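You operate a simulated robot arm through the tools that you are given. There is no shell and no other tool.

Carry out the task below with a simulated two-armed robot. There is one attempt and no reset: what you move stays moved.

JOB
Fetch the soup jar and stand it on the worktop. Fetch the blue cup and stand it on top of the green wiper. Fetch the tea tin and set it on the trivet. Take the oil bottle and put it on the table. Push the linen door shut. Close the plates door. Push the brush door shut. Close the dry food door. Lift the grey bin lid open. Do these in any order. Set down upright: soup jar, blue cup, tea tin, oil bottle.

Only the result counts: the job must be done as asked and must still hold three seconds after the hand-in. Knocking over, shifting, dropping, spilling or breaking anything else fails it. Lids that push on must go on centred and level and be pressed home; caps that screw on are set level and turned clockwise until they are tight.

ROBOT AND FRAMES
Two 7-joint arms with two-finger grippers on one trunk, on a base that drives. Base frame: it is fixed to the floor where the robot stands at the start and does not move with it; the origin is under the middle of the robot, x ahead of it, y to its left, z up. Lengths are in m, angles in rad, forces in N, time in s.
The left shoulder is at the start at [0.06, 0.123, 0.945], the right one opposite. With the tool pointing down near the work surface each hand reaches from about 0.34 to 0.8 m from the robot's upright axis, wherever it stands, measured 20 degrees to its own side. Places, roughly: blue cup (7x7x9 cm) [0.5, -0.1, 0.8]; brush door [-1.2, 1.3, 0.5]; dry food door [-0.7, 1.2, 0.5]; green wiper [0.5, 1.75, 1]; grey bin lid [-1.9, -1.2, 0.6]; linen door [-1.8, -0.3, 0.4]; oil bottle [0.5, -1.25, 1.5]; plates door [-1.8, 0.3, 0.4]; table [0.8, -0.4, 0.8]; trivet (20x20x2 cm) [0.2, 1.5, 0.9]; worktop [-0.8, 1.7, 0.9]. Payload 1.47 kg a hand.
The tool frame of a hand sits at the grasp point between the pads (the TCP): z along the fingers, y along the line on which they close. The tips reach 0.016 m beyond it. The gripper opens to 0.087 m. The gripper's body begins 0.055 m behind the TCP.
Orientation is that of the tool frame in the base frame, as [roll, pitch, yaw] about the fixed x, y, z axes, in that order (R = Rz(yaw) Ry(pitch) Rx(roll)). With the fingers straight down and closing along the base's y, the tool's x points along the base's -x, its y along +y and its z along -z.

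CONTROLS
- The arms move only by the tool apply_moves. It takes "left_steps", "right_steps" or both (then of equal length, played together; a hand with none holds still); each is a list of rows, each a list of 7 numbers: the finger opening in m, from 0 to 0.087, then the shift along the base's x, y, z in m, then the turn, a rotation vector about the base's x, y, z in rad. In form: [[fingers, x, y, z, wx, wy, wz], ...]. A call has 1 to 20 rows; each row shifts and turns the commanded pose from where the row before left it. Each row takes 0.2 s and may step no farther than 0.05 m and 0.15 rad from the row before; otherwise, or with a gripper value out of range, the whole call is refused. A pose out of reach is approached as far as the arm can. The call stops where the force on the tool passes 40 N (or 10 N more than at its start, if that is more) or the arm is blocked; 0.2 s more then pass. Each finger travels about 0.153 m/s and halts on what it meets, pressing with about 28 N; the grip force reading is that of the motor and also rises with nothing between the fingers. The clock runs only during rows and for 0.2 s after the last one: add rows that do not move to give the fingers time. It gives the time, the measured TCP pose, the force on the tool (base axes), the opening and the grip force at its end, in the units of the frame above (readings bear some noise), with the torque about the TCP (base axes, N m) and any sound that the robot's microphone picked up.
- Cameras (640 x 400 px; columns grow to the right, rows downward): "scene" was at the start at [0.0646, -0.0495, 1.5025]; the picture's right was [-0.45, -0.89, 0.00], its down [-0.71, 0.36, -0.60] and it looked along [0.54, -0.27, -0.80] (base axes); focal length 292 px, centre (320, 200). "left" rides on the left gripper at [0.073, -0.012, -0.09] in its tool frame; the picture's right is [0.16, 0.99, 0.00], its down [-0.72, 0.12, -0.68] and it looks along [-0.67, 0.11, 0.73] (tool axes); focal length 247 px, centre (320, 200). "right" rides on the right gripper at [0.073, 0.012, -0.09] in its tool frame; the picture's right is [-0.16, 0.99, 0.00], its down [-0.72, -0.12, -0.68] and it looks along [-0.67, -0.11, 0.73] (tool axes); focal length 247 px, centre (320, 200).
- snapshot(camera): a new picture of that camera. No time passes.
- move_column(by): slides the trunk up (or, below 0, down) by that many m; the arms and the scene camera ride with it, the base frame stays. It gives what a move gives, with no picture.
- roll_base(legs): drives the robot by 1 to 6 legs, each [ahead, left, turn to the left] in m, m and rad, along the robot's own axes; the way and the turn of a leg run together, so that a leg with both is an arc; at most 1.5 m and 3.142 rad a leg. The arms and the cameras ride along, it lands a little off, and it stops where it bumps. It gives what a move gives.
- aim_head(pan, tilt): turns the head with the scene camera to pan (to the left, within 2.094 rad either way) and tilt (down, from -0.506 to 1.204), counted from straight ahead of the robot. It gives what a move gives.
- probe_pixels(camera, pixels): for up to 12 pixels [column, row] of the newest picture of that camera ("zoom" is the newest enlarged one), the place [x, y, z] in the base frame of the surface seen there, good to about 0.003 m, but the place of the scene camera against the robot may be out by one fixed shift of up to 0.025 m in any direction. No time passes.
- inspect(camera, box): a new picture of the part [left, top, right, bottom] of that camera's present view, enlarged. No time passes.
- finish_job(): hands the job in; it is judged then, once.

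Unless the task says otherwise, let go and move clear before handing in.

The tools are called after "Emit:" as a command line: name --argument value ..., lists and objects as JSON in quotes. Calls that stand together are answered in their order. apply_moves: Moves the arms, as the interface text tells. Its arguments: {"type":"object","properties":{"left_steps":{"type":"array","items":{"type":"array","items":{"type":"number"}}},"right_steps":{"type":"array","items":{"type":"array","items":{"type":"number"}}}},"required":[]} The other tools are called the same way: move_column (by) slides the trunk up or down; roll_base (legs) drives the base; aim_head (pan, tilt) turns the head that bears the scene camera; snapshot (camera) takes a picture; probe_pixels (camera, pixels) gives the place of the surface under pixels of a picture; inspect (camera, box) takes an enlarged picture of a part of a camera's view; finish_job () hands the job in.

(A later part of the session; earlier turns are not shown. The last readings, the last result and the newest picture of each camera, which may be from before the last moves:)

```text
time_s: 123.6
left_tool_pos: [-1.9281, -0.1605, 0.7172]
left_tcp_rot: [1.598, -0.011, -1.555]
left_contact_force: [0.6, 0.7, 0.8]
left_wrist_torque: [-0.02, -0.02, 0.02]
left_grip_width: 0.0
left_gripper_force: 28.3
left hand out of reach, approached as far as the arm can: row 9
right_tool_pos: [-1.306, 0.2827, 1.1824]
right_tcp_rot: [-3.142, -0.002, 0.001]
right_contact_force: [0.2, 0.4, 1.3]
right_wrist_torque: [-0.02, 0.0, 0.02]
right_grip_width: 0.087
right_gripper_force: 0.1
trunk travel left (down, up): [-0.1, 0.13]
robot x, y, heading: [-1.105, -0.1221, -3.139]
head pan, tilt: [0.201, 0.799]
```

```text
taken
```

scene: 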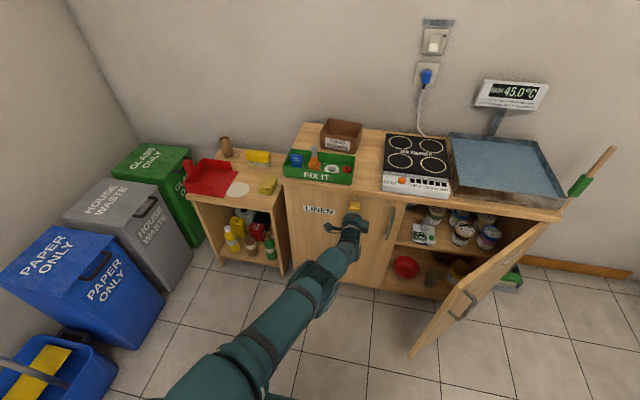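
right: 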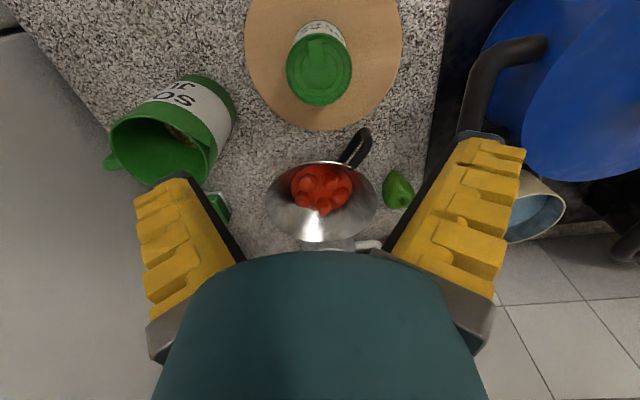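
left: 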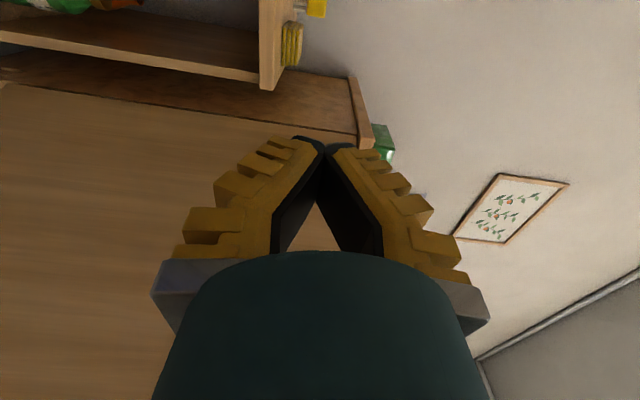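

Almost closed but no firm contact yet. Retract 6 cm, drive 8 cm forward, push till force.

Emit:
apply_moves --left_steps '[[0.0, 0.04, 0, 0, 0, 0, 0], [0.0, 0.045, 0, 0, 0, 0, 0]]'

Emit:
roll_base --legs '[[0.07, 0, 0]]'

Emit:
apply_moves --left_steps '[[0.0, -0.015, 0, 0, 0, 0, 0], [0.0, -0.015, 0, 0, 0, 0, 0], [0.0, -0.01, 0, 0, 0, 0, 0], [0.0, -0.01, 0, 0, 0, 0, 0], [0.0, -0.01, 0, 0, 0, 0, 0]]'

Emit:
snapshot --camera "scene"

```text
time_s: 124.2
left_tool_pos: [-1.8445, -0.1567, 0.7184]
left_tcp_rot: [1.598, -0.009, -1.554]
left_contact_force: [-0.3, 1.1, 0.2]
left_wrist_torque: [0.0, -0.01, 0.02]
left_grip_width: 0.0002
left_gripper_force: 28.2
right_tool_pos: [-1.3062, 0.2815, 1.1811]
right_tcp_rot: [-3.142, -0.001, 0.002]
right_contact_force: [0.2, -0.7, 0.1]
right_wrist_torque: [-0.02, -0.03, 0.01]
right_grip_width: 0.0872
right_gripper_force: 0.1
trunk travel left (down, up): [-0.1, 0.13]
robot x, y, heading: [-1.1065, -0.1235, -3.14]
head pan, tilt: [0.201, 0.799]
```

```text
time_s: 125.2
left_tool_pos: [-1.9191, -0.1575, 0.7169]
left_tcp_rot: [1.599, -0.009, -1.556]
left_contact_force: [-0.3, 0.4, 0.1]
left_wrist_torque: [-0.02, 0.04, 0.0]
left_grip_width: 0.0
left_gripper_force: 28.5
right_tool_pos: [-1.3774, 0.2819, 1.1805]
right_tcp_rot: [3.141, -0.001, 0.001]
right_contact_force: [-0.7, -0.5, -0.1]
right_wrist_torque: [0.04, 0.01, 0.03]
right_grip_width: 0.087
right_gripper_force: 0.1
trunk travel left (down, up): [-0.1, 0.13]
robot x, y, heading: [-1.1778, -0.1245, -3.133]
head pan, tilt: [0.201, 0.799]
```

```text
time_s: 125.8
left_tool_pos: [-1.9407, -0.158, 0.7157]
left_tcp_rot: [1.601, -0.007, -1.555]
left_contact_force: [23.6, -2.2, 11.7]
left_wrist_torque: [0.18, 0.16, -0.24]
left_grip_width: 0.006
left_gripper_force: 28.5
right_tool_pos: [-1.3751, 0.2816, 1.1811]
right_tcp_rot: [3.141, -0.002, 0.004]
right_contact_force: [0.1, 0.1, -0.2]
right_wrist_torque: [0.0, -0.04, 0.01]
right_grip_width: 0.0869
right_gripper_force: 0.0
trunk travel left (down, up): [-0.1, 0.13]
robot x, y, heading: [-1.1689, -0.1197, -3.139]
head pan, tilt: [0.201, 0.799]
stopped in row 3 (left hand): the force on the tool passed its limit at 46 N (the readings are from after the stop); the commanded pose is now the measured one
```

```text
taken
```

scene: 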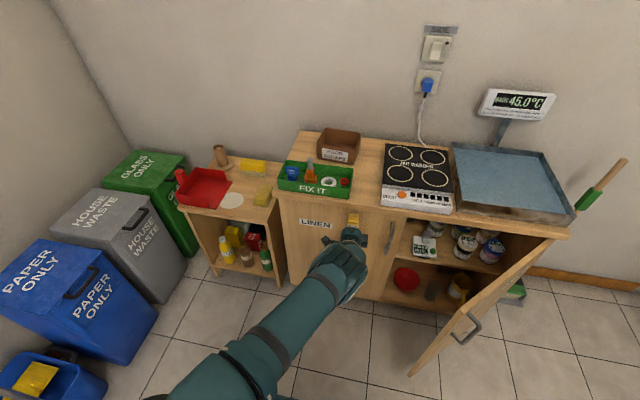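

Linen is shut. For plates, I'll retract, back off, move right to y≈0.68, and turn 0.6 left so fingers push the outer face squarely.

Emit:
apply_moves --left_steps '[[0.0, 0.045, 0, 0, 0, 0, 0], [0.0, 0.045, 0, 0, 0, 0, 0], [0.0, 0.045, 0, 0, 0, 0, 0], [0.0, 0.045, 0, 0, 0, 0, 0], [0.0, 0.04, 0, 0, 0, 0, 0]]'

Emit:
roll_base --legs '[[-0.35, 0, 0], [0, -0.8, 0], [0, 0, 0.6]]'

Emit:
snapshot --camera "scene"

```text
time_s: 127.0
left_tool_pos: [-1.7208, -0.1584, 0.716]
left_tcp_rot: [1.602, -0.01, -1.556]
left_contact_force: [-0.4, -0.6, 0.1]
left_wrist_torque: [-0.01, 0.01, 0.0]
left_grip_width: 0.0
left_gripper_force: 27.9
right_tool_pos: [-1.378, 0.2816, 1.1807]
right_tcp_rot: [3.141, -0.002, 0.005]
right_contact_force: [-0.4, 0.1, 0.0]
right_wrist_torque: [0.0, 0.03, 0.0]
right_grip_width: 0.0872
right_gripper_force: 0.0
trunk travel left (down, up): [-0.1, 0.13]
robot x, y, heading: [-1.1755, -0.1239, -3.143]
head pan, tilt: [0.201, 0.799]
```

```text
time_s: 137.9
left_tool_pos: [-1.2715, 0.348, 0.7134]
left_tcp_rot: [1.602, -0.011, -0.964]
left_contact_force: [0.1, 0.2, -1.0]
left_wrist_torque: [0.0, 0.03, 0.02]
left_grip_width: 0.0001
left_gripper_force: 28.2
right_tool_pos: [-1.2281, 0.9041, 1.1807]
right_tcp_rot: [-3.141, -0.002, 0.593]
right_contact_force: [0.0, 0.1, 0.5]
right_wrist_torque: [-0.01, -0.02, 0.0]
right_grip_width: 0.0872
right_gripper_force: 0.1
trunk travel left (down, up): [-0.1, 0.13]
robot x, y, heading: [-0.8392, 0.6786, -2.548]
head pan, tilt: [0.201, 0.799]
```

```text
taken
```

scene: 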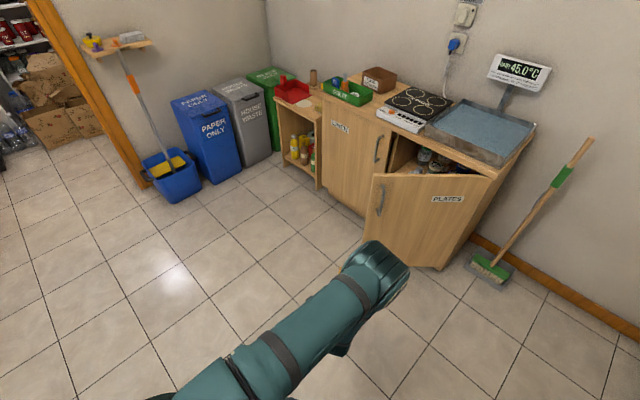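

Good view: the plates door's outer face is in front of me. Move base ahead 0.39 and right 0.19 to bring the fingers in front of it.

Emit:
roll_base --legs '[[0.39, -0.19, 0]]'

Emit:
snapshot --camera "scene"

Emit:
snapshot --camera "left"

```text
time_s: 140.6
left_tool_pos: [-1.6964, 0.278, 0.7155]
left_tcp_rot: [1.601, -0.012, -0.953]
left_contact_force: [-1.1, 0.4, 0.0]
left_wrist_torque: [0.03, -0.02, -0.03]
left_grip_width: 0.0
left_gripper_force: 27.7
right_tool_pos: [-1.6619, 0.8368, 1.1803]
right_tcp_rot: [3.14, -0.002, 0.604]
right_contact_force: [-0.9, -0.5, -0.4]
right_wrist_torque: [0.02, -0.01, 0.01]
right_grip_width: 0.0868
right_gripper_force: 0.1
trunk travel left (down, up): [-0.1, 0.13]
robot x, y, heading: [-1.2641, 0.6161, -2.538]
head pan, tilt: [0.201, 0.799]
```

```text
taken
```

scene: 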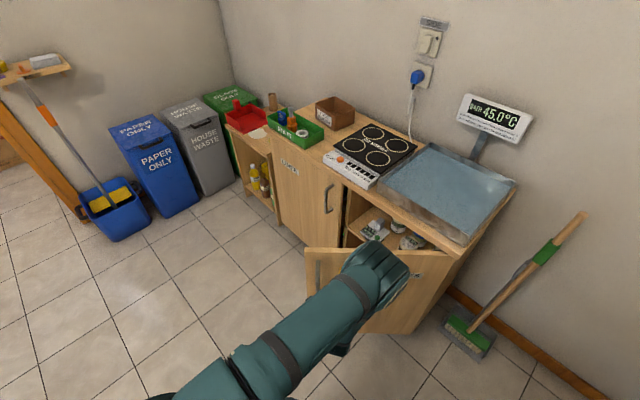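

```text
taken
```

left: 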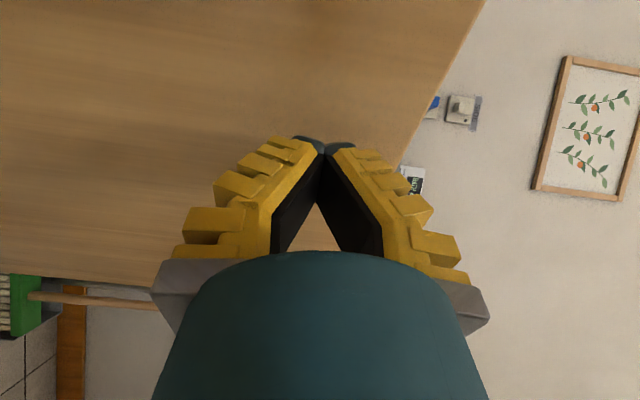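

Fingers are just in front of the plates door. Push along the arc to closed.

Emit:
apply_moves --left_steps '[[0.0, -0.0253, -0.0165, 0, 0, 0, 0], [0.0, -0.0253, -0.0165, 0, 0, 0, 0], [0.0, -0.0265, -0.022, 0, 0, 0, 0], [0.0, -0.0265, -0.022, 0, 0, 0, 0], [0.0, -0.0325, -0.016, 0, 0, 0, 0], [0.0, -0.0325, -0.016, 0, 0, 0, 0], [0.0, -0.035, -0.01, 0, 0, 0, 0], [0.0, -0.03, -0.005, 0, 0, 0, 0], [0.0, -0.01, 0, 0, 0, 0, 0], [0.0, -0.01, 0, 0, 0, 0, 0], [0.0, -0.01, 0, 0, 0, 0, 0]]'

Emit:
snapshot --camera "scene"

```text
time_s: 143.0
left_tool_pos: [-1.9355, 0.1543, 0.7141]
left_tcp_rot: [1.607, -0.011, -0.954]
left_contact_force: [10.5, 4.7, -5.2]
left_wrist_torque: [-0.13, 0.14, -0.13]
left_grip_width: 0.0
left_gripper_force: 27.7
left hand out of reach, approached as far as the arm can: row 9, 10, 11
right_tool_pos: [-1.6611, 0.8365, 1.1802]
right_tcp_rot: [3.141, -0.002, 0.606]
right_contact_force: [0.0, -0.4, 0.2]
right_wrist_torque: [0.01, 0.01, -0.02]
right_grip_width: 0.087
right_gripper_force: 0.0
trunk travel left (down, up): [-0.1, 0.13]
robot x, y, heading: [-1.2665, 0.6189, -2.533]
head pan, tilt: [0.201, 0.799]
```

```text
taken
```

scene: 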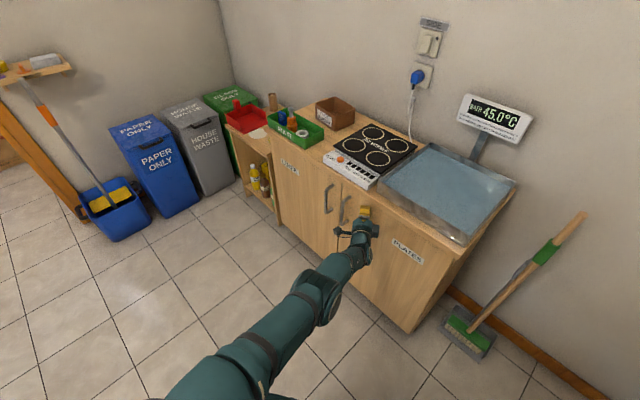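

Light contact 10 N; to be sure it is fully home, retract a bit, drive 6 cm, and push to a firm stop.

Emit:
apply_moves --left_steps '[[0.0, 0.045, 0.02, 0, 0, 0, 0], [0.0, 0.045, 0.02, 0, 0, 0, 0]]'

Emit:
roll_base --legs '[[0.06, 0, 0]]'

Emit:
apply_moves --left_steps '[[0.0, -0.015, 0, 0, 0, 0, 0], [0.0, -0.012, 0, 0, 0, 0, 0], [0.0, -0.01, 0, 0, 0, 0, 0], [0.0, -0.01, 0, 0, 0, 0, 0], [0.0, -0.01, 0, 0, 0, 0, 0], [0.0, -0.01, 0, 0, 0, 0, 0]]'

Emit:
inspect --camera "scene" --box '[240, 100, 500, 330]'

```text
time_s: 143.6
left_tool_pos: [-1.8469, 0.1945, 0.7185]
left_tcp_rot: [1.597, -0.008, -0.953]
left_contact_force: [0.4, -0.4, -0.9]
left_wrist_torque: [-0.01, -0.04, -0.02]
left_grip_width: 0.0
left_gripper_force: 28.4
right_tool_pos: [-1.6625, 0.8377, 1.1815]
right_tcp_rot: [-3.141, -0.004, 0.605]
right_contact_force: [-0.2, 0.3, 0.1]
right_wrist_torque: [0.0, -0.02, -0.01]
right_grip_width: 0.087
right_gripper_force: 0.1
trunk travel left (down, up): [-0.1, 0.13]
robot x, y, heading: [-1.2679, 0.617, -2.533]
head pan, tilt: [0.201, 0.799]
```

```text
time_s: 144.6
left_tool_pos: [-1.8947, 0.1623, 0.7144]
left_tcp_rot: [1.602, -0.011, -0.952]
left_contact_force: [-0.7, -0.4, 0.4]
left_wrist_torque: [-0.02, 0.02, -0.01]
left_grip_width: 0.0
left_gripper_force: 28.0
right_tool_pos: [-1.7096, 0.8037, 1.181]
right_tcp_rot: [3.141, -0.002, 0.604]
right_contact_force: [-0.7, -0.2, 1.0]
right_wrist_torque: [-0.01, 0.01, -0.03]
right_grip_width: 0.0872
right_gripper_force: 0.1
trunk travel left (down, up): [-0.1, 0.13]
robot x, y, heading: [-1.3168, 0.5839, -2.533]
head pan, tilt: [0.201, 0.799]
```

```text
time_s: 145.6
left_tool_pos: [-1.9362, 0.1612, 0.7144]
left_tcp_rot: [1.603, -0.01, -0.943]
left_contact_force: [19.7, 5.6, 11.2]
left_wrist_torque: [-0.02, 0.39, -0.2]
left_grip_width: 0.006
left_gripper_force: 27.2
right_tool_pos: [-1.7072, 0.8051, 1.1814]
right_tcp_rot: [3.141, -0.002, 0.606]
right_contact_force: [0.6, -0.6, 0.3]
right_wrist_torque: [-0.01, 0.0, 0.0]
right_grip_width: 0.0869
right_gripper_force: 0.1
trunk travel left (down, up): [-0.1, 0.13]
robot x, y, heading: [-1.3124, 0.5822, -2.534]
head pan, tilt: [0.201, 0.799]
stopped in row 5 (left hand): the force on the tool passed its limit at 45 N (the readings are from after the stop); the commanded pose is now the measured one
```

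```text
1.74 times, centred on (370, 215) of scene
```

zoom: 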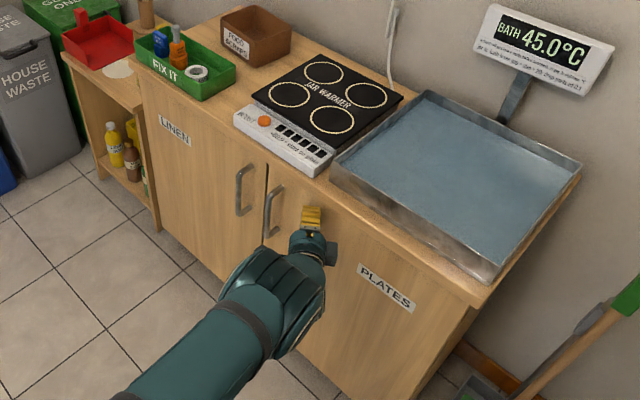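

Both sideboard doors are shut. Now the grey bin: retract, back off, turn to face −y and drive to about (−1.55,−0.3) to look at the bin lid.

Emit:
apply_moves --left_steps '[[0.0, 0.04, 0.025, 0, 0, 0, 0], [0.0, 0.04, 0.025, 0, 0, 0, 0], [0.0, 0.04, 0.025, 0, 0, 0, 0], [0.0, 0.04, 0.025, 0, 0, 0, 0], [0.0, 0.04, 0.025, 0, 0, 0, 0]]'

Emit:
roll_base --legs '[[-0.2, 0, 0], [0, 0, 0.96], [0.9, -0.35, 0]]'

Emit:
aim_head --pan -0.3 --tilt 0.6

Emit:
snapshot --camera "scene"

```text
time_s: 146.8
left_tool_pos: [-1.7363, 0.287, 0.71]
left_tcp_rot: [1.605, -0.012, -0.947]
left_contact_force: [-0.2, 0.2, -0.8]
left_wrist_torque: [0.02, 0.01, 0.02]
left_grip_width: 0.0
left_gripper_force: 28.6
right_tool_pos: [-1.7085, 0.8036, 1.1797]
right_tcp_rot: [3.14, -0.001, 0.604]
right_contact_force: [-0.2, 0.5, -0.8]
right_wrist_torque: [0.01, 0.04, -0.01]
right_grip_width: 0.0873
right_gripper_force: 0.0
trunk travel left (down, up): [-0.1, 0.13]
robot x, y, heading: [-1.3108, 0.5853, -2.534]
head pan, tilt: [0.201, 0.799]
```

```text
time_s: 155.6
left_tool_pos: [-1.5046, -0.7249, 0.71]
left_tcp_rot: [1.607, -0.012, 0.015]
left_contact_force: [-0.4, 0.5, -0.2]
left_wrist_torque: [-0.02, 0.02, 0.03]
left_grip_width: 0.0
left_gripper_force: 28.3
right_tool_pos: [-1.9132, -0.4062, 1.1805]
right_tcp_rot: [3.141, -0.001, 1.568]
right_contact_force: [-0.5, 0.2, 0.4]
right_wrist_torque: [0.0, -0.02, 0.01]
right_grip_width: 0.0868
right_gripper_force: 0.1
trunk travel left (down, up): [-0.1, 0.13]
robot x, y, heading: [-1.5061, -0.2081, -1.576]
head pan, tilt: [0.201, 0.799]
```

```text
time_s: 156.6
left_tool_pos: [-1.5055, -0.7257, 0.7094]
left_tcp_rot: [1.608, -0.011, 0.016]
left_contact_force: [-0.2, -0.2, -0.4]
left_wrist_torque: [-0.01, 0.01, -0.02]
left_grip_width: 0.0
left_gripper_force: 28.5
right_tool_pos: [-1.9137, -0.4065, 1.1827]
right_tcp_rot: [3.141, -0.002, 1.567]
right_contact_force: [1.2, -0.1, -1.4]
right_wrist_torque: [-0.01, 0.01, 0.02]
right_grip_width: 0.0869
right_gripper_force: 0.0
trunk travel left (down, up): [-0.1, 0.13]
robot x, y, heading: [-1.5052, -0.2045, -1.577]
head pan, tilt: [-0.3, 0.6]
```

```text
taken
```

scene: 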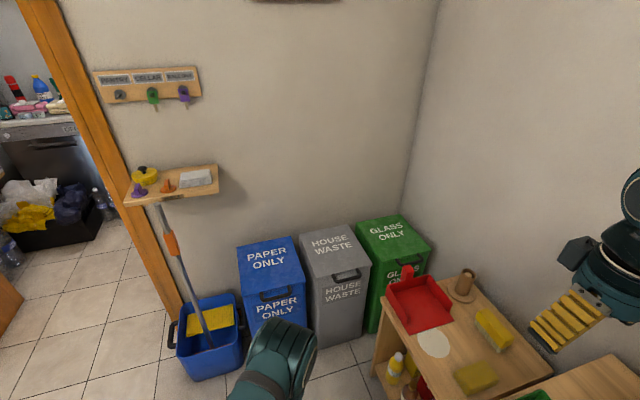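

The grey bin's handle is at (347,273). Zoom and probe.

Emit:
inspect --camera "scene" --box '[280, 210, 440, 350]'

Emit:
probe_pixels --camera "scene" --pixels '[[347, 273], [335, 277], [359, 270], [300, 238], [345, 222], [370, 264], [316, 278], [335, 250], [345, 300], [400, 275], [430, 340], [345, 268]]'

```text
2.86 times, centred on (360, 280) of scene
```

zoom: 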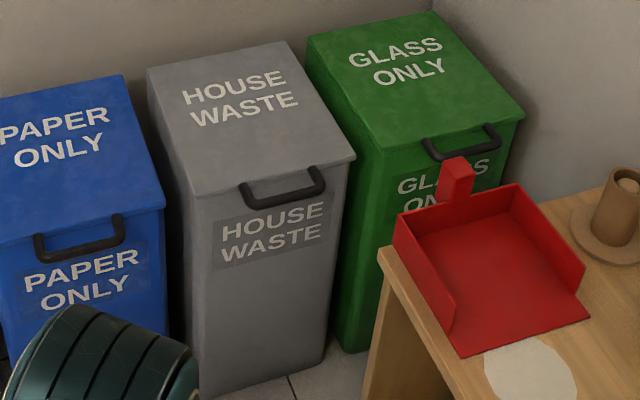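

```text
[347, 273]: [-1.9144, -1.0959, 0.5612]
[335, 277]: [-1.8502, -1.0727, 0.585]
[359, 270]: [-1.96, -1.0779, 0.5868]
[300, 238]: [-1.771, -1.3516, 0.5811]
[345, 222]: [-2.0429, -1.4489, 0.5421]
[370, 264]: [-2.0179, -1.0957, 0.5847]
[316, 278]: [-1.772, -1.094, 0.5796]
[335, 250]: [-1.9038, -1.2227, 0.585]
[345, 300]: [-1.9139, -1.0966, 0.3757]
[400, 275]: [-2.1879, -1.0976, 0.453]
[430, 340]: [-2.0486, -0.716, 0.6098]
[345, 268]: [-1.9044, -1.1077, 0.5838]
```

Handle is a U-bar projecting ~4 cm at z≈0.585, x −1.96…−1.85, lid front y≈−1.096. I'll hook it with the right hand. First raise the left hand out of the way, then turn slightly right and drive closer.

Emit:
apply_moves --left_steps '[[0.0, 0.01, 0, 0.045, 0, 0, 0], [0.0, 0.01, 0, 0.045, 0, 0, 0], [0.0, 0.01, 0, 0.045, 0, 0, 0], [0.0, 0.01, 0, 0.045, 0, 0, 0], [0.0, 0.01, 0, 0.045, 0, 0, 0]]'

Emit:
roll_base --legs '[[0, 0, -0.3], [0.25, 0.147, 0]]'

Emit:
snapshot --camera "scene"

```text
time_s: 157.8
left_tool_pos: [-1.4552, -0.7217, 0.9334]
left_tcp_rot: [1.608, -0.01, 0.015]
left_contact_force: [0.4, 0.4, -0.3]
left_wrist_torque: [0.02, 0.0, 0.01]
left_grip_width: 0.0002
left_gripper_force: 27.9
right_tool_pos: [-1.9143, -0.406, 1.1814]
right_tcp_rot: [-3.141, -0.002, 1.567]
right_contact_force: [0.3, 0.3, -1.1]
right_wrist_torque: [0.02, 0.01, -0.02]
right_grip_width: 0.087
right_gripper_force: 0.0
trunk travel left (down, up): [-0.1, 0.13]
robot x, y, heading: [-1.5044, -0.2068, -1.574]
head pan, tilt: [-0.3, 0.6]
```

```text
time_s: 160.7
left_tool_pos: [-1.5433, -0.9973, 0.9336]
left_tcp_rot: [1.608, -0.011, -0.277]
left_contact_force: [0.2, -0.9, -0.1]
left_wrist_torque: [0.0, -0.01, -0.01]
left_grip_width: 0.0
left_gripper_force: 27.8
right_tool_pos: [-1.8898, -0.5642, 1.1802]
right_tcp_rot: [3.141, -0.004, 1.274]
right_contact_force: [0.3, 0.0, 0.4]
right_wrist_torque: [0.01, -0.01, 0.01]
right_grip_width: 0.0869
right_gripper_force: 0.1
trunk travel left (down, up): [-0.1, 0.13]
robot x, y, heading: [-1.444, -0.4894, -1.865]
head pan, tilt: [-0.3, 0.6]
```

```text
taken
```

scene: 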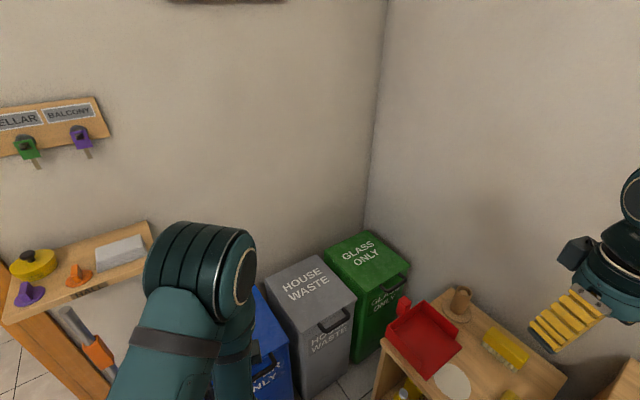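

Now rotate the right hand so its fingers point forward and extend it over the front of the bin at height.

Emit:
apply_moves --right_steps '[[0.0, 0, -0.037, -0.007, -0.1367, 0.0414, 0], [0.0, 0, -0.037, -0.007, -0.1367, 0.0414, 0], [0.0, 0, -0.037, -0.007, -0.1367, 0.0414, 0], [0.0, 0, -0.037, -0.007, -0.1367, 0.0414, 0], [0.0, 0, -0.037, -0.007, -0.1367, 0.0414, 0], [0.0, 0, -0.037, -0.007, -0.1367, 0.0414, 0], [0.0, 0, -0.037, -0.007, -0.1367, 0.0414, 0], [0.0, 0, -0.037, -0.007, -0.1367, 0.0414, 0], [0.0, 0, -0.037, -0.007, -0.1367, 0.0414, 0], [0.0, 0, -0.037, -0.007, -0.1367, 0.0414, 0], [0.0, 0, -0.037, -0.007, -0.1367, 0.0414, 0]]'

Emit:
snapshot --camera "scene"

Emit:
snapshot --camera "right"

```text
time_s: 163.1
left_tool_pos: [-1.5439, -0.9984, 0.9329]
left_tcp_rot: [1.608, -0.012, -0.277]
left_contact_force: [-1.0, 0.5, -0.7]
left_wrist_torque: [0.0, 0.03, -0.04]
left_grip_width: 0.0
left_gripper_force: 28.7
right_tool_pos: [-1.8915, -0.9729, 1.1032]
right_tcp_rot: [1.996, 1.567, 0.135]
right_contact_force: [0.2, 0.2, 0.3]
right_wrist_torque: [0.0, 0.03, -0.02]
right_grip_width: 0.0
right_gripper_force: 28.1
trunk travel left (down, up): [-0.1, 0.13]
robot x, y, heading: [-1.4472, -0.488, -1.866]
head pan, tilt: [-0.3, 0.6]
```

```text
taken
```

scene: 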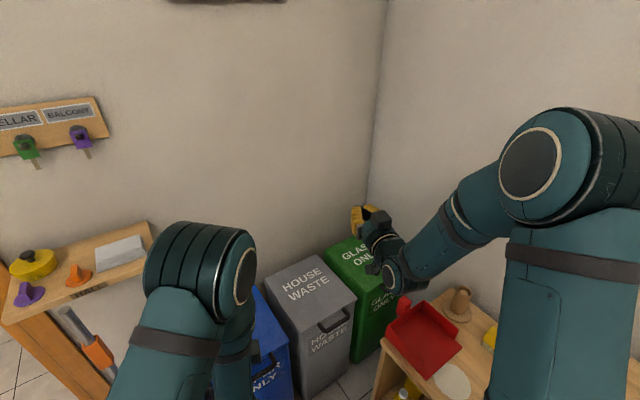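

```text
taken
```

right: 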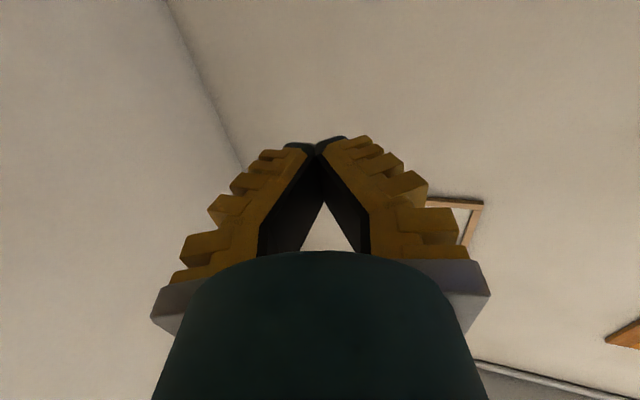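

Lower the trunk 0.1 m and then lower the right hand in front of the bin, shifting slightly to +x, away from the shelf.

Emit:
move_column --by -0.1

Emit:
apply_moves --right_steps '[[0.0, 0.008, 0.0, -0.046, 0, 0, 0], [0.0, 0.008, 0.0, -0.046, 0, 0, 0], [0.0, 0.008, 0.0, -0.046, 0, 0, 0], [0.0, 0.0, 0.0, -0.046, 0, 0, 0], [0.0, 0.0, 0.0, -0.046, 0, 0, 0], [0.0, 0.0, 0.0, -0.046, 0, 0, 0], [0.0, 0.0, 0.0, -0.046, 0, 0, 0], [0.0, 0.0, 0.0, -0.046, 0, 0, 0]]'

Emit:
snapshot --camera "scene"

Emit:
snapshot --camera "right"

```text
time_s: 164.5
left_tool_pos: [-1.5427, -0.9975, 0.8333]
left_tcp_rot: [1.607, -0.013, -0.279]
left_contact_force: [0.7, -0.2, 0.9]
left_wrist_torque: [-0.02, 0.02, 0.0]
left_grip_width: 0.0
left_gripper_force: 28.0
right_tool_pos: [-1.8912, -0.9732, 1.0037]
right_tcp_rot: [2.106, 1.567, 0.243]
right_contact_force: [0.7, -0.3, -0.1]
right_wrist_torque: [-0.05, -0.04, 0.03]
right_grip_width: 0.0
right_gripper_force: 28.8
trunk travel left (down, up): [0.0, 0.23]
robot x, y, heading: [-1.4464, -0.4939, -1.868]
head pan, tilt: [-0.3, 0.6]
```

```text
time_s: 166.3
left_tool_pos: [-1.5426, -0.9976, 0.8334]
left_tcp_rot: [1.608, -0.011, -0.278]
left_contact_force: [-0.3, -1.0, 0.5]
left_wrist_torque: [0.02, -0.01, -0.01]
left_grip_width: 0.0001
left_gripper_force: 28.0
right_tool_pos: [-1.866, -0.9722, 0.6343]
right_tcp_rot: [2.051, 1.565, 0.185]
right_contact_force: [-0.4, 0.1, -0.8]
right_wrist_torque: [0.02, -0.02, 0.0]
right_grip_width: 0.0
right_gripper_force: 27.7
trunk travel left (down, up): [0.0, 0.23]
robot x, y, heading: [-1.439, -0.4891, -1.865]
head pan, tilt: [-0.3, 0.6]
```

```text
taken
```

scene: 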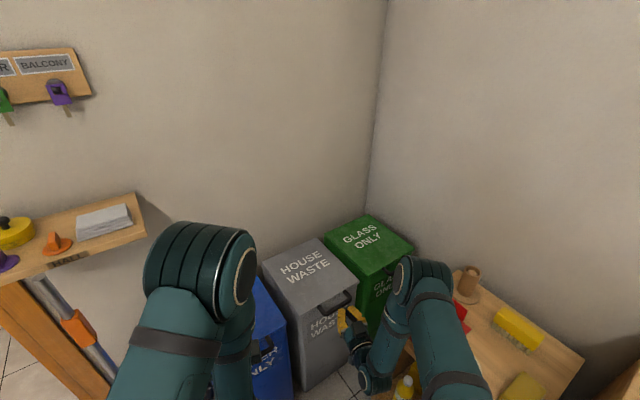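

```text
taken
```

right: 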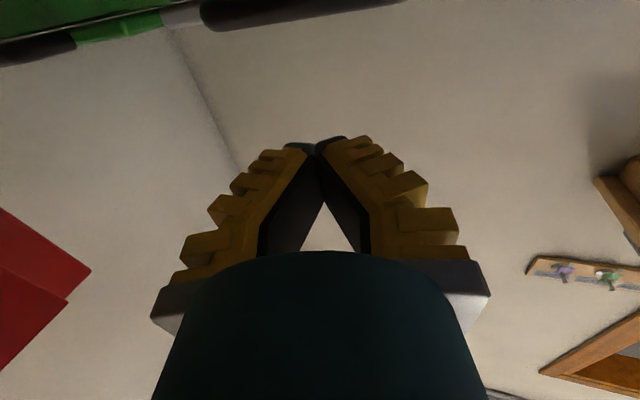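

The handle shows at the top of the right camera (200–400, 10). Lower another ~9 cm and look again.

Emit:
apply_moves --right_steps '[[0.0, 0.0, 0.0, -0.046, 0, 0, 0], [0.0, 0.0, 0.0, -0.048, 0, 0, 0]]'

Emit:
snapshot --camera "right"

Emit:
inspect --camera "scene" --box '[260, 230, 440, 390]'

```text
time_s: 166.9
left_tool_pos: [-1.5446, -0.9986, 0.8343]
left_tcp_rot: [1.606, -0.012, -0.276]
left_contact_force: [-0.2, -1.0, 0.2]
left_wrist_torque: [-0.02, 0.0, 0.0]
left_grip_width: 0.0001
left_gripper_force: 28.3
right_tool_pos: [-1.8633, -0.9678, 0.5402]
right_tcp_rot: [2.188, 1.568, 0.324]
right_contact_force: [0.2, -0.5, -0.1]
right_wrist_torque: [0.01, -0.01, 0.02]
right_grip_width: 0.0001
right_gripper_force: 28.2
trunk travel left (down, up): [0.0, 0.23]
robot x, y, heading: [-1.447, -0.4882, -1.871]
head pan, tilt: [-0.3, 0.6]
```

```text
taken
```

right: 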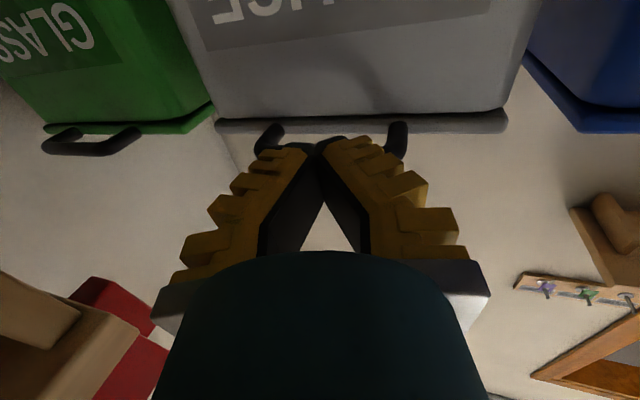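

```text
2.50 times, centred on (350, 310) of scene
```

zoom: 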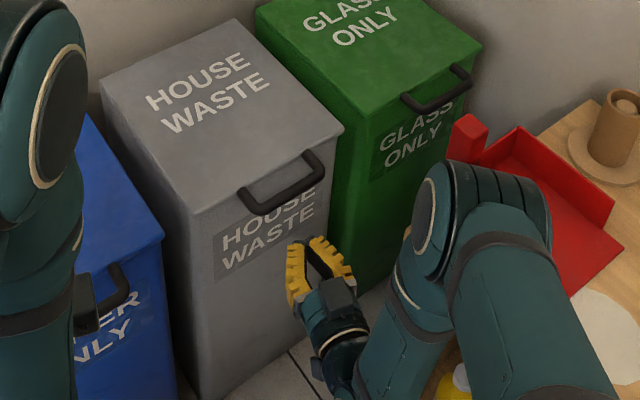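

Probe the handle and lid in the right camera for accurate coordinates.

Emit:
probe_pixels --camera "right" --pixels '[[268, 138], [262, 150], [397, 140], [395, 152], [330, 118], [470, 120], [230, 125], [340, 95], [320, 140], [105, 140]]'

Emit:
inspect --camera "right" --box '[200, 60, 460, 200]'

```text
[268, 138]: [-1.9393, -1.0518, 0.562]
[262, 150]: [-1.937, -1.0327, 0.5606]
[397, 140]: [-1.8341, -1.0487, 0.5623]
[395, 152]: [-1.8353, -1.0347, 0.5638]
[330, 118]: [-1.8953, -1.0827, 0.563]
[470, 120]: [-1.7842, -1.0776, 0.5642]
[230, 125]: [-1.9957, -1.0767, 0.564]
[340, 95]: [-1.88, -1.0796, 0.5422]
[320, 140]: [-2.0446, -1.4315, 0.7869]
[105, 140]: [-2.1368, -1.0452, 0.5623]
```

```text
2.46 times, centred on (330, 130) of right
```

zoom: 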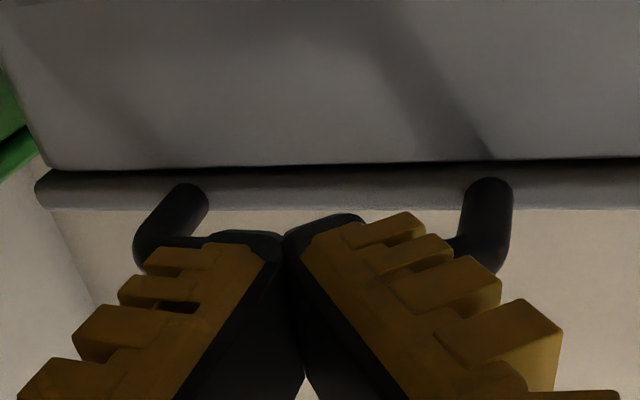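

Handle bar is at y≈−1.03, underside z≈0.56, centred x≈−1.887, lid front y≈−1.08. Slide the closed fingers under the bar.

Emit:
apply_moves --right_steps '[[0.0, -0.002, 0.0, -0.018, 0, 0, 0], [0.0, -0.008, -0.03, 0, 0, 0, 0], [0.0, -0.007, -0.028, 0, 0, 0, 0], [0.0, -0.005, -0.022, 0, 0, 0, 0]]'

Emit:
snapshot --camera "right"

Emit:
inspect --camera "scene" --box '[260, 230, 440, 390]'

```text
time_s: 167.9
left_tool_pos: [-1.5433, -0.9981, 0.834]
left_tcp_rot: [1.608, -0.013, -0.277]
left_contact_force: [-0.3, 0.3, 0.0]
left_wrist_torque: [-0.01, 0.04, 0.01]
left_grip_width: 0.0
left_gripper_force: 28.2
right_tool_pos: [-1.8888, -1.0509, 0.525]
right_tcp_rot: [2.241, 1.567, 0.377]
right_contact_force: [-0.5, 0.1, -0.1]
right_wrist_torque: [-0.01, -0.01, -0.03]
right_grip_width: 0.0
right_gripper_force: 28.5
trunk travel left (down, up): [0.0, 0.23]
robot x, y, heading: [-1.4429, -0.4888, -1.866]
head pan, tilt: [-0.3, 0.6]
```

```text
taken
```

right: 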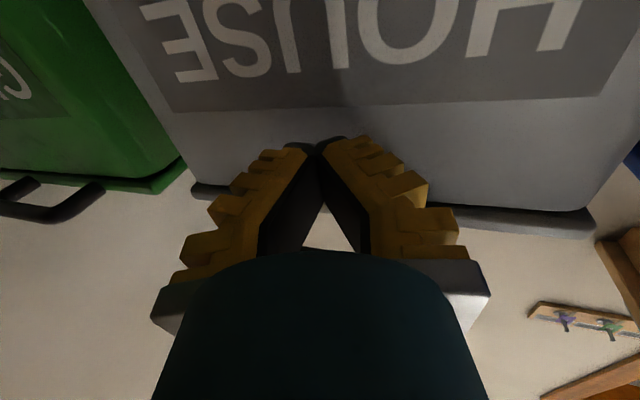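

```text
2.50 times, centred on (350, 310) of scene
```

zoom: 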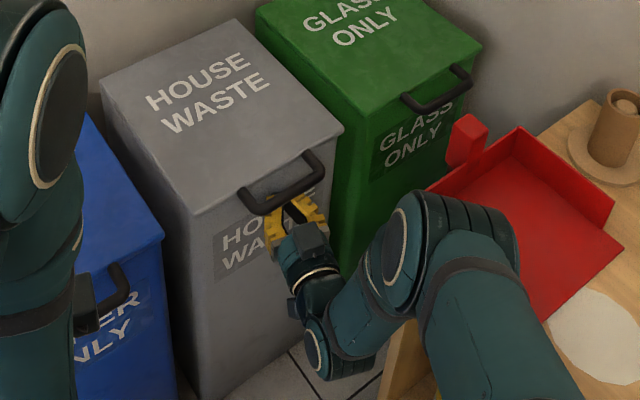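

Fingers are beneath the bar. Lift along the lid's arc.

Emit:
apply_moves --right_steps '[[0.0, 0, 0, 0.02, 0, 0, 0], [0.0, 0, -0.002, 0.03, 0, 0, 0], [0.0, 0, -0.005, 0.035, 0, 0, 0], [0.0, 0, -0.008, 0.035, 0, 0, 0]]'

Emit:
snapshot --camera "scene"

Emit:
snapshot --camera "right"

```text
time_s: 168.9
left_tool_pos: [-1.5436, -0.9976, 0.8339]
left_tcp_rot: [1.607, -0.01, -0.279]
left_contact_force: [-0.2, -0.8, 0.7]
left_wrist_torque: [-0.03, 0.01, -0.01]
left_grip_width: 0.0001
left_gripper_force: 28.3
right_tool_pos: [-1.8883, -1.0673, 0.647]
right_tcp_rot: [2.02, 1.566, 0.158]
right_contact_force: [0.0, 0.6, 0.4]
right_wrist_torque: [-0.02, 0.01, 0.0]
right_grip_width: 0.0
right_gripper_force: 28.0
trunk travel left (down, up): [0.0, 0.23]
robot x, y, heading: [-1.4431, -0.4858, -1.862]
head pan, tilt: [-0.3, 0.6]
```

```text
taken
```

scene: 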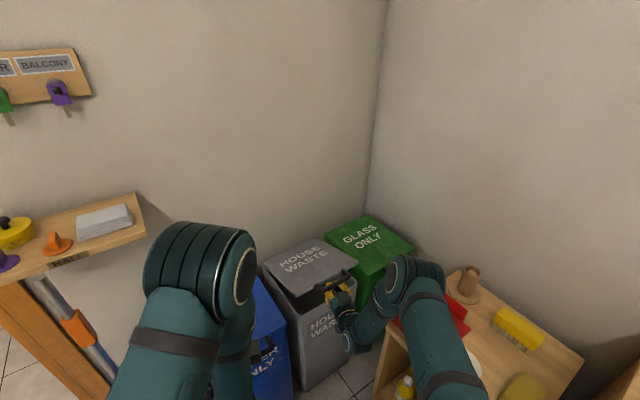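

```text
taken
```

right: 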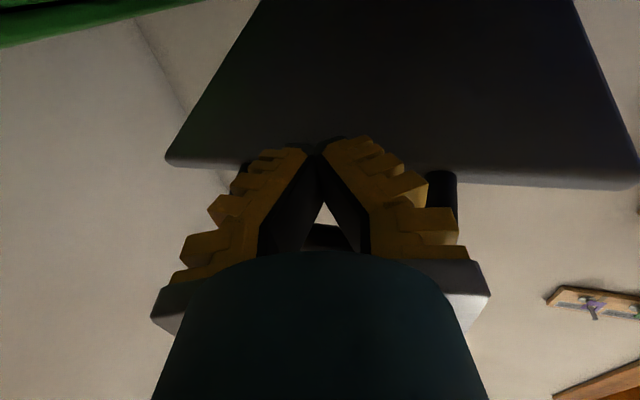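

The lid is rising (about 15°) with negligible force. Continue along the arc to ~50°.

Emit:
apply_moves --right_steps '[[0.0, 0, -0.012, 0.034, 0, 0, 0], [0.0, 0, -0.014, 0.034, 0, 0, 0], [0.0, 0, -0.016, 0.033, 0, 0, 0], [0.0, 0, -0.02, 0.03, 0, 0, 0], [0.0, 0, -0.022, 0.029, 0, 0, 0], [0.0, 0, -0.024, 0.027, 0, 0, 0]]'

Emit:
snapshot --camera "scene"

Emit:
snapshot --camera "right"

```text
time_s: 170.3
left_tool_pos: [-1.5453, -1.0003, 0.8315]
left_tcp_rot: [1.611, -0.014, -0.278]
left_contact_force: [-0.6, -0.5, 0.6]
left_wrist_torque: [-0.03, -0.01, 0.0]
left_grip_width: 0.0
left_gripper_force: 28.7
right_tool_pos: [-1.8884, -1.1755, 0.8224]
right_tcp_rot: [2.969, 1.551, 1.106]
right_contact_force: [-2.8, -19.9, -34.7]
right_wrist_torque: [0.96, 0.46, -0.33]
right_grip_width: 0.0
right_gripper_force: 28.8
trunk travel left (down, up): [0.0, 0.23]
robot x, y, heading: [-1.4431, -0.4904, -1.866]
head pan, tilt: [-0.3, 0.6]
```

```text
taken
```

scene: 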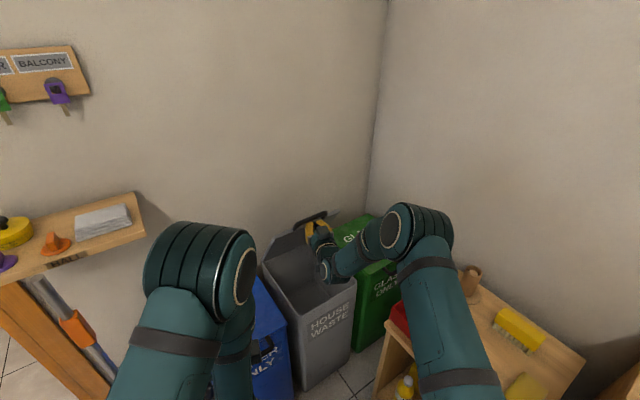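

```text
taken
```

right: 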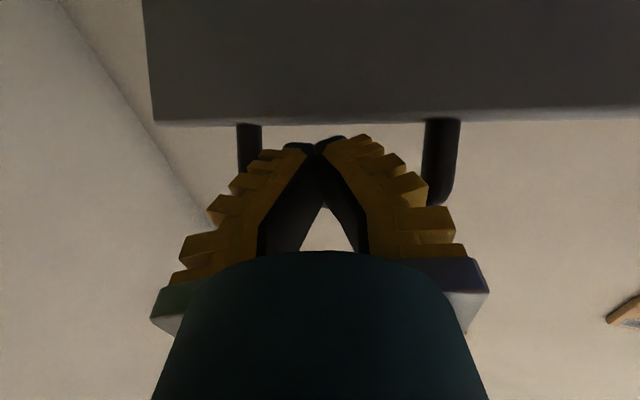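

Force is now 35 N down / 20 N toward −y: the bar wants to go further back than my hand. Look closer.

Emit:
inspect --camera "scene" --box '[230, 180, 430, 370]'

Emit:
probe_pixels --camera "scene" --pixels '[[300, 218], [318, 212], [285, 245], [270, 255], [290, 236], [345, 280], [305, 240]]'

Emit:
probe_pixels --camera "right" --pixels '[[250, 150], [440, 160], [340, 110], [250, 110], [500, 60], [200, 20], [550, 105]]'

```text
2.11 times, centred on (330, 275) of scene
```

zoom: 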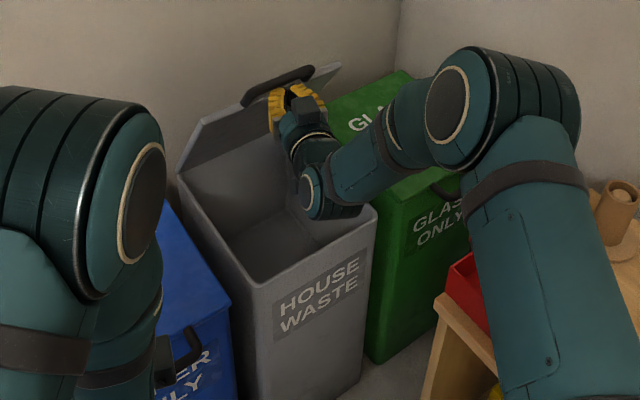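

```text
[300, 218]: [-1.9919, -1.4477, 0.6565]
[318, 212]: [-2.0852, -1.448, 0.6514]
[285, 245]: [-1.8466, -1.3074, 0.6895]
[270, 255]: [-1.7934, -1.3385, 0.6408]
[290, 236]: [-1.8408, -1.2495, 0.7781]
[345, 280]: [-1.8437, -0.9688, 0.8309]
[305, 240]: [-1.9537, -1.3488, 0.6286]
```

```text
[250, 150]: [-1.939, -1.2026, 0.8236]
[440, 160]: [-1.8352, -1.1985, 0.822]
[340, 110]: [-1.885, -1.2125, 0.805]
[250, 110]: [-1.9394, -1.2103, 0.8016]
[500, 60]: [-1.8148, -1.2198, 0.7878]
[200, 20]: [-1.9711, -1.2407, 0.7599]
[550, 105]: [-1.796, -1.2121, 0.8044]
```

Lid hinge works out to (y −1.356, z 0.57), lid now ~58° open; the wall is at y≈−1.44 so it can rest past vertical. I'll lower the fingertips to press on the lid underside at z≈0.775 rather than jam in the handle.

Emit:
apply_moves --right_steps '[[0.0, 0, 0.008, -0.02, 0, 0, 0], [0.0, 0, 0.0, -0.025, 0, 0, 0], [0.0, 0, -0.02, -0.004, 0, 0, 0]]'

Emit:
snapshot --camera "right"

Emit:
inspect --camera "scene" --box '[230, 180, 430, 370]'

```text
time_s: 171.1
left_tool_pos: [-1.5442, -0.9968, 0.8332]
left_tcp_rot: [1.607, -0.013, -0.278]
left_contact_force: [-0.5, 1.5, -0.3]
left_wrist_torque: [-0.01, 0.02, 0.0]
left_grip_width: 0.0
left_gripper_force: 28.0
right_tool_pos: [-1.8893, -1.1889, 0.7836]
right_tcp_rot: [1.765, 1.567, -0.098]
right_contact_force: [-0.3, -0.4, -0.4]
right_wrist_torque: [-0.02, 0.03, 0.01]
right_grip_width: 0.0001
right_gripper_force: 28.4
trunk travel left (down, up): [0.0, 0.23]
robot x, y, heading: [-1.4428, -0.4897, -1.87]
head pan, tilt: [-0.3, 0.6]
```

```text
taken
```

right: 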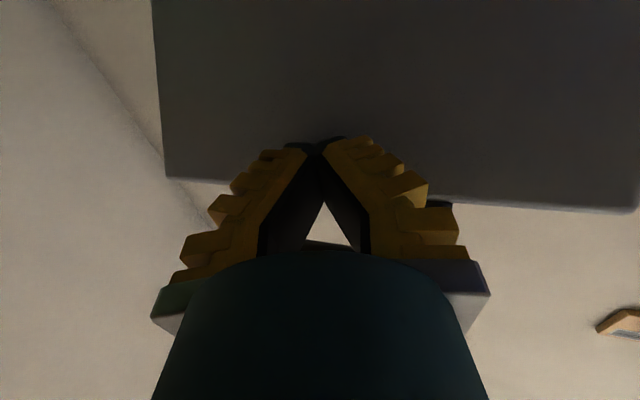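

```text
2.11 times, centred on (330, 275) of scene
```

zoom: 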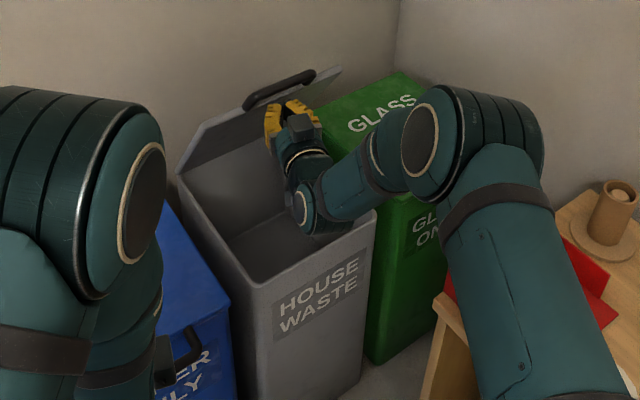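

The lid holds at ~56° with the fingertip beneath. Push it back with −y motion.

Emit:
apply_moves --right_steps '[[0.0, 0, -0.03, 0.004, 0, 0, 0], [0.0, 0, -0.03, 0.004, 0, 0, 0], [0.0, 0, -0.03, 0.004, 0, 0, 0], [0.0, 0, -0.03, 0.002, 0, 0, 0]]'

Emit:
inspect --camera "scene" --box '[230, 180, 430, 370]'

```text
time_s: 172.1
left_tool_pos: [-1.5428, -0.9982, 0.833]
left_tcp_rot: [1.607, -0.012, -0.278]
left_contact_force: [-0.3, 0.1, 0.6]
left_wrist_torque: [0.01, 0.01, 0.03]
left_grip_width: 0.0
left_gripper_force: 28.4
right_tool_pos: [-1.8858, -1.3094, 0.7932]
right_tcp_rot: [2.644, 1.565, 0.782]
right_contact_force: [-0.3, -0.8, -0.8]
right_wrist_torque: [0.01, 0.0, -0.01]
right_grip_width: 0.0
right_gripper_force: 27.8
trunk travel left (down, up): [0.0, 0.23]
robot x, y, heading: [-1.4412, -0.49, -1.871]
head pan, tilt: [-0.3, 0.6]
```

```text
2.11 times, centred on (330, 275) of scene
```

zoom: 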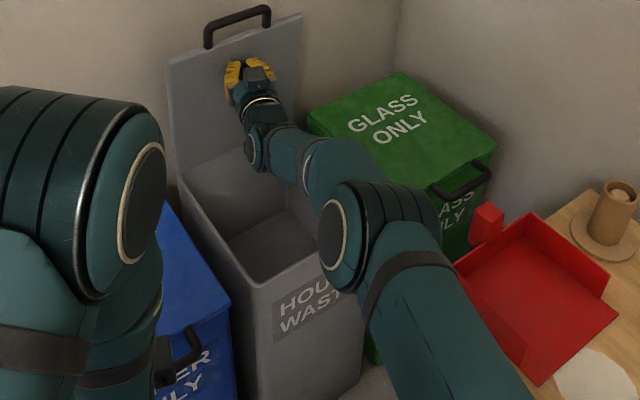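

The lid is near vertical. Push on past vertical.

Emit:
apply_moves --right_steps '[[0.0, 0, -0.025, 0.0, 0, 0, 0], [0.0, 0, -0.025, 0.0, 0, 0, 0], [0.0, 0, -0.02, 0.0, 0, 0, 0], [0.0, 0, -0.02, 0.0, 0, 0, 0]]'

Emit:
inspect --camera "scene" --box '[230, 180, 430, 370]'

```text
time_s: 173.1
left_tool_pos: [-1.5432, -0.998, 0.8334]
left_tcp_rot: [1.608, -0.013, -0.278]
left_contact_force: [-0.3, -0.5, -0.4]
left_wrist_torque: [0.01, -0.05, 0.0]
left_grip_width: 0.0003
left_gripper_force: 28.1
right_tool_pos: [-1.8809, -1.3266, 0.8103]
right_tcp_rot: [2.179, 1.569, 0.315]
right_contact_force: [-0.2, -0.1, 0.2]
right_wrist_torque: [0.0, -0.01, -0.02]
right_grip_width: 0.0
right_gripper_force: 27.3
right hand out of reach, approached as far as the arm can: row 1, 2, 3, 4
trunk travel left (down, up): [0.0, 0.23]
robot x, y, heading: [-1.4422, -0.4927, -1.871]
head pan, tilt: [-0.3, 0.6]
```

```text
2.11 times, centred on (330, 275) of scene
```

zoom: 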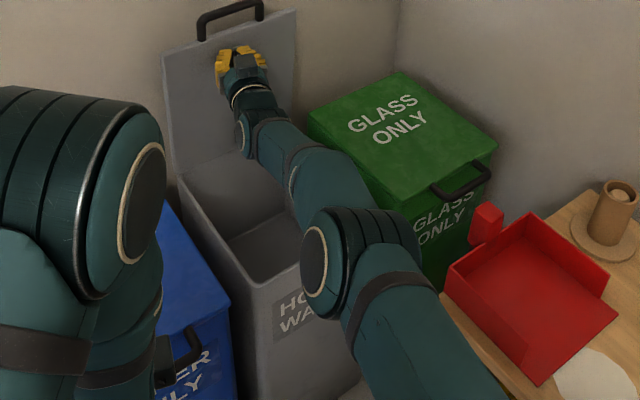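

Lid ~87°. The arm is at its limit; drive the base forward 6 cm to tip it past vertical.

Emit:
roll_base --legs '[[0.065, 0, 0]]'

Emit:
inspect --camera "scene" --box '[230, 160, 430, 350]'

Emit:
snapshot --camera "right"

```text
time_s: 174.0
left_tool_pos: [-1.5532, -1.0335, 0.8356]
left_tcp_rot: [1.605, -0.012, -0.278]
left_contact_force: [0.0, 0.4, 0.9]
left_wrist_torque: [0.0, 0.0, 0.0]
left_grip_width: 0.0002
left_gripper_force: 27.8
right_tool_pos: [-1.891, -1.3614, 0.8112]
right_tcp_rot: [0.965, 1.561, -0.898]
right_contact_force: [10.6, 32.0, 7.5]
right_wrist_torque: [0.28, -0.29, 0.62]
right_grip_width: 0.0
right_gripper_force: 26.4
trunk travel left (down, up): [0.0, 0.23]
robot x, y, heading: [-1.4553, -0.5242, -1.872]
head pan, tilt: [-0.3, 0.6]
stopped in leg 1: the force on the tool passed its limit at 258 N (the readings are from after the stop); the commanded pose is now the measured one
```

```text
2.11 times, centred on (330, 255) of scene
```

zoom: 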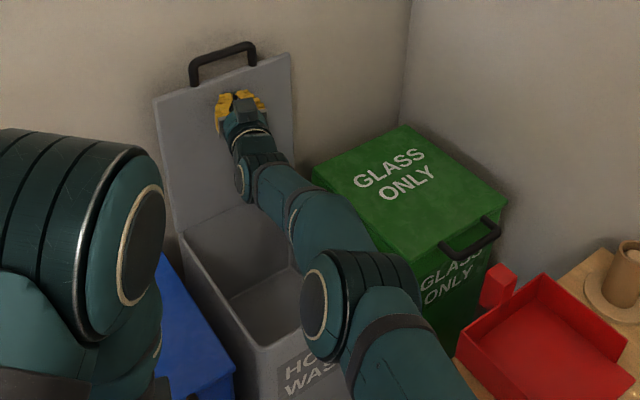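

```text
taken
```

right: 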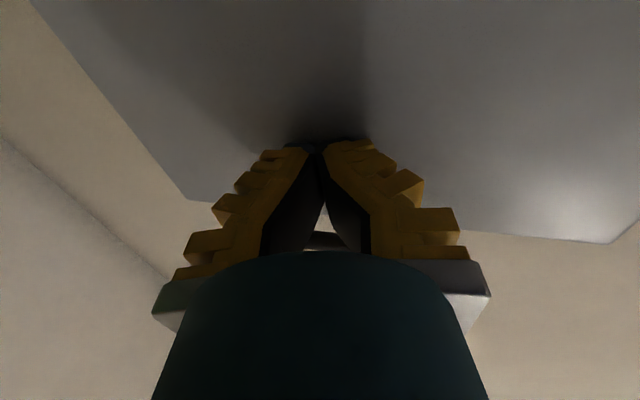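

The lid has reached its stop (~95–100°). Ease the hand back slowly and check the lid stays open.

Emit:
apply_moves --right_steps '[[0.0, 0.003, 0.01, 0, 0, 0, 0], [0.0, 0.003, 0.02, 0, 0, 0, 0], [0.0, 0.006, 0.03, 0, 0, 0, 0], [0.0, 0.008, 0.04, 0.01, 0, 0, 0], [0.0, 0.008, 0.04, 0.02, 0, 0, 0], [0.0, 0.008, 0.04, 0.02, 0, 0, 0]]'

Emit:
inspect --camera "scene" --box '[230, 160, 430, 350]'

```text
time_s: 175.4
left_tool_pos: [-1.5548, -1.0375, 0.8327]
left_tcp_rot: [1.609, -0.011, -0.278]
left_contact_force: [-0.1, -0.5, 1.0]
left_wrist_torque: [0.02, 0.02, -0.03]
left_grip_width: 0.0002
left_gripper_force: 28.2
right_tool_pos: [-1.8567, -1.1781, 0.8615]
right_tcp_rot: [1.439, 1.564, -0.426]
right_contact_force: [-0.2, -0.9, -0.2]
right_wrist_torque: [0.01, 0.04, 0.01]
right_grip_width: 0.0001
right_gripper_force: 28.0
trunk travel left (down, up): [0.0, 0.23]
robot x, y, heading: [-1.4558, -0.5296, -1.872]
head pan, tilt: [-0.3, 0.6]
```

```text
2.11 times, centred on (330, 255) of scene
```

zoom: 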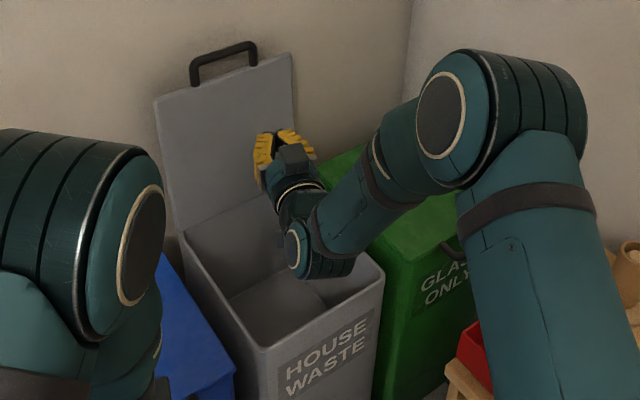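

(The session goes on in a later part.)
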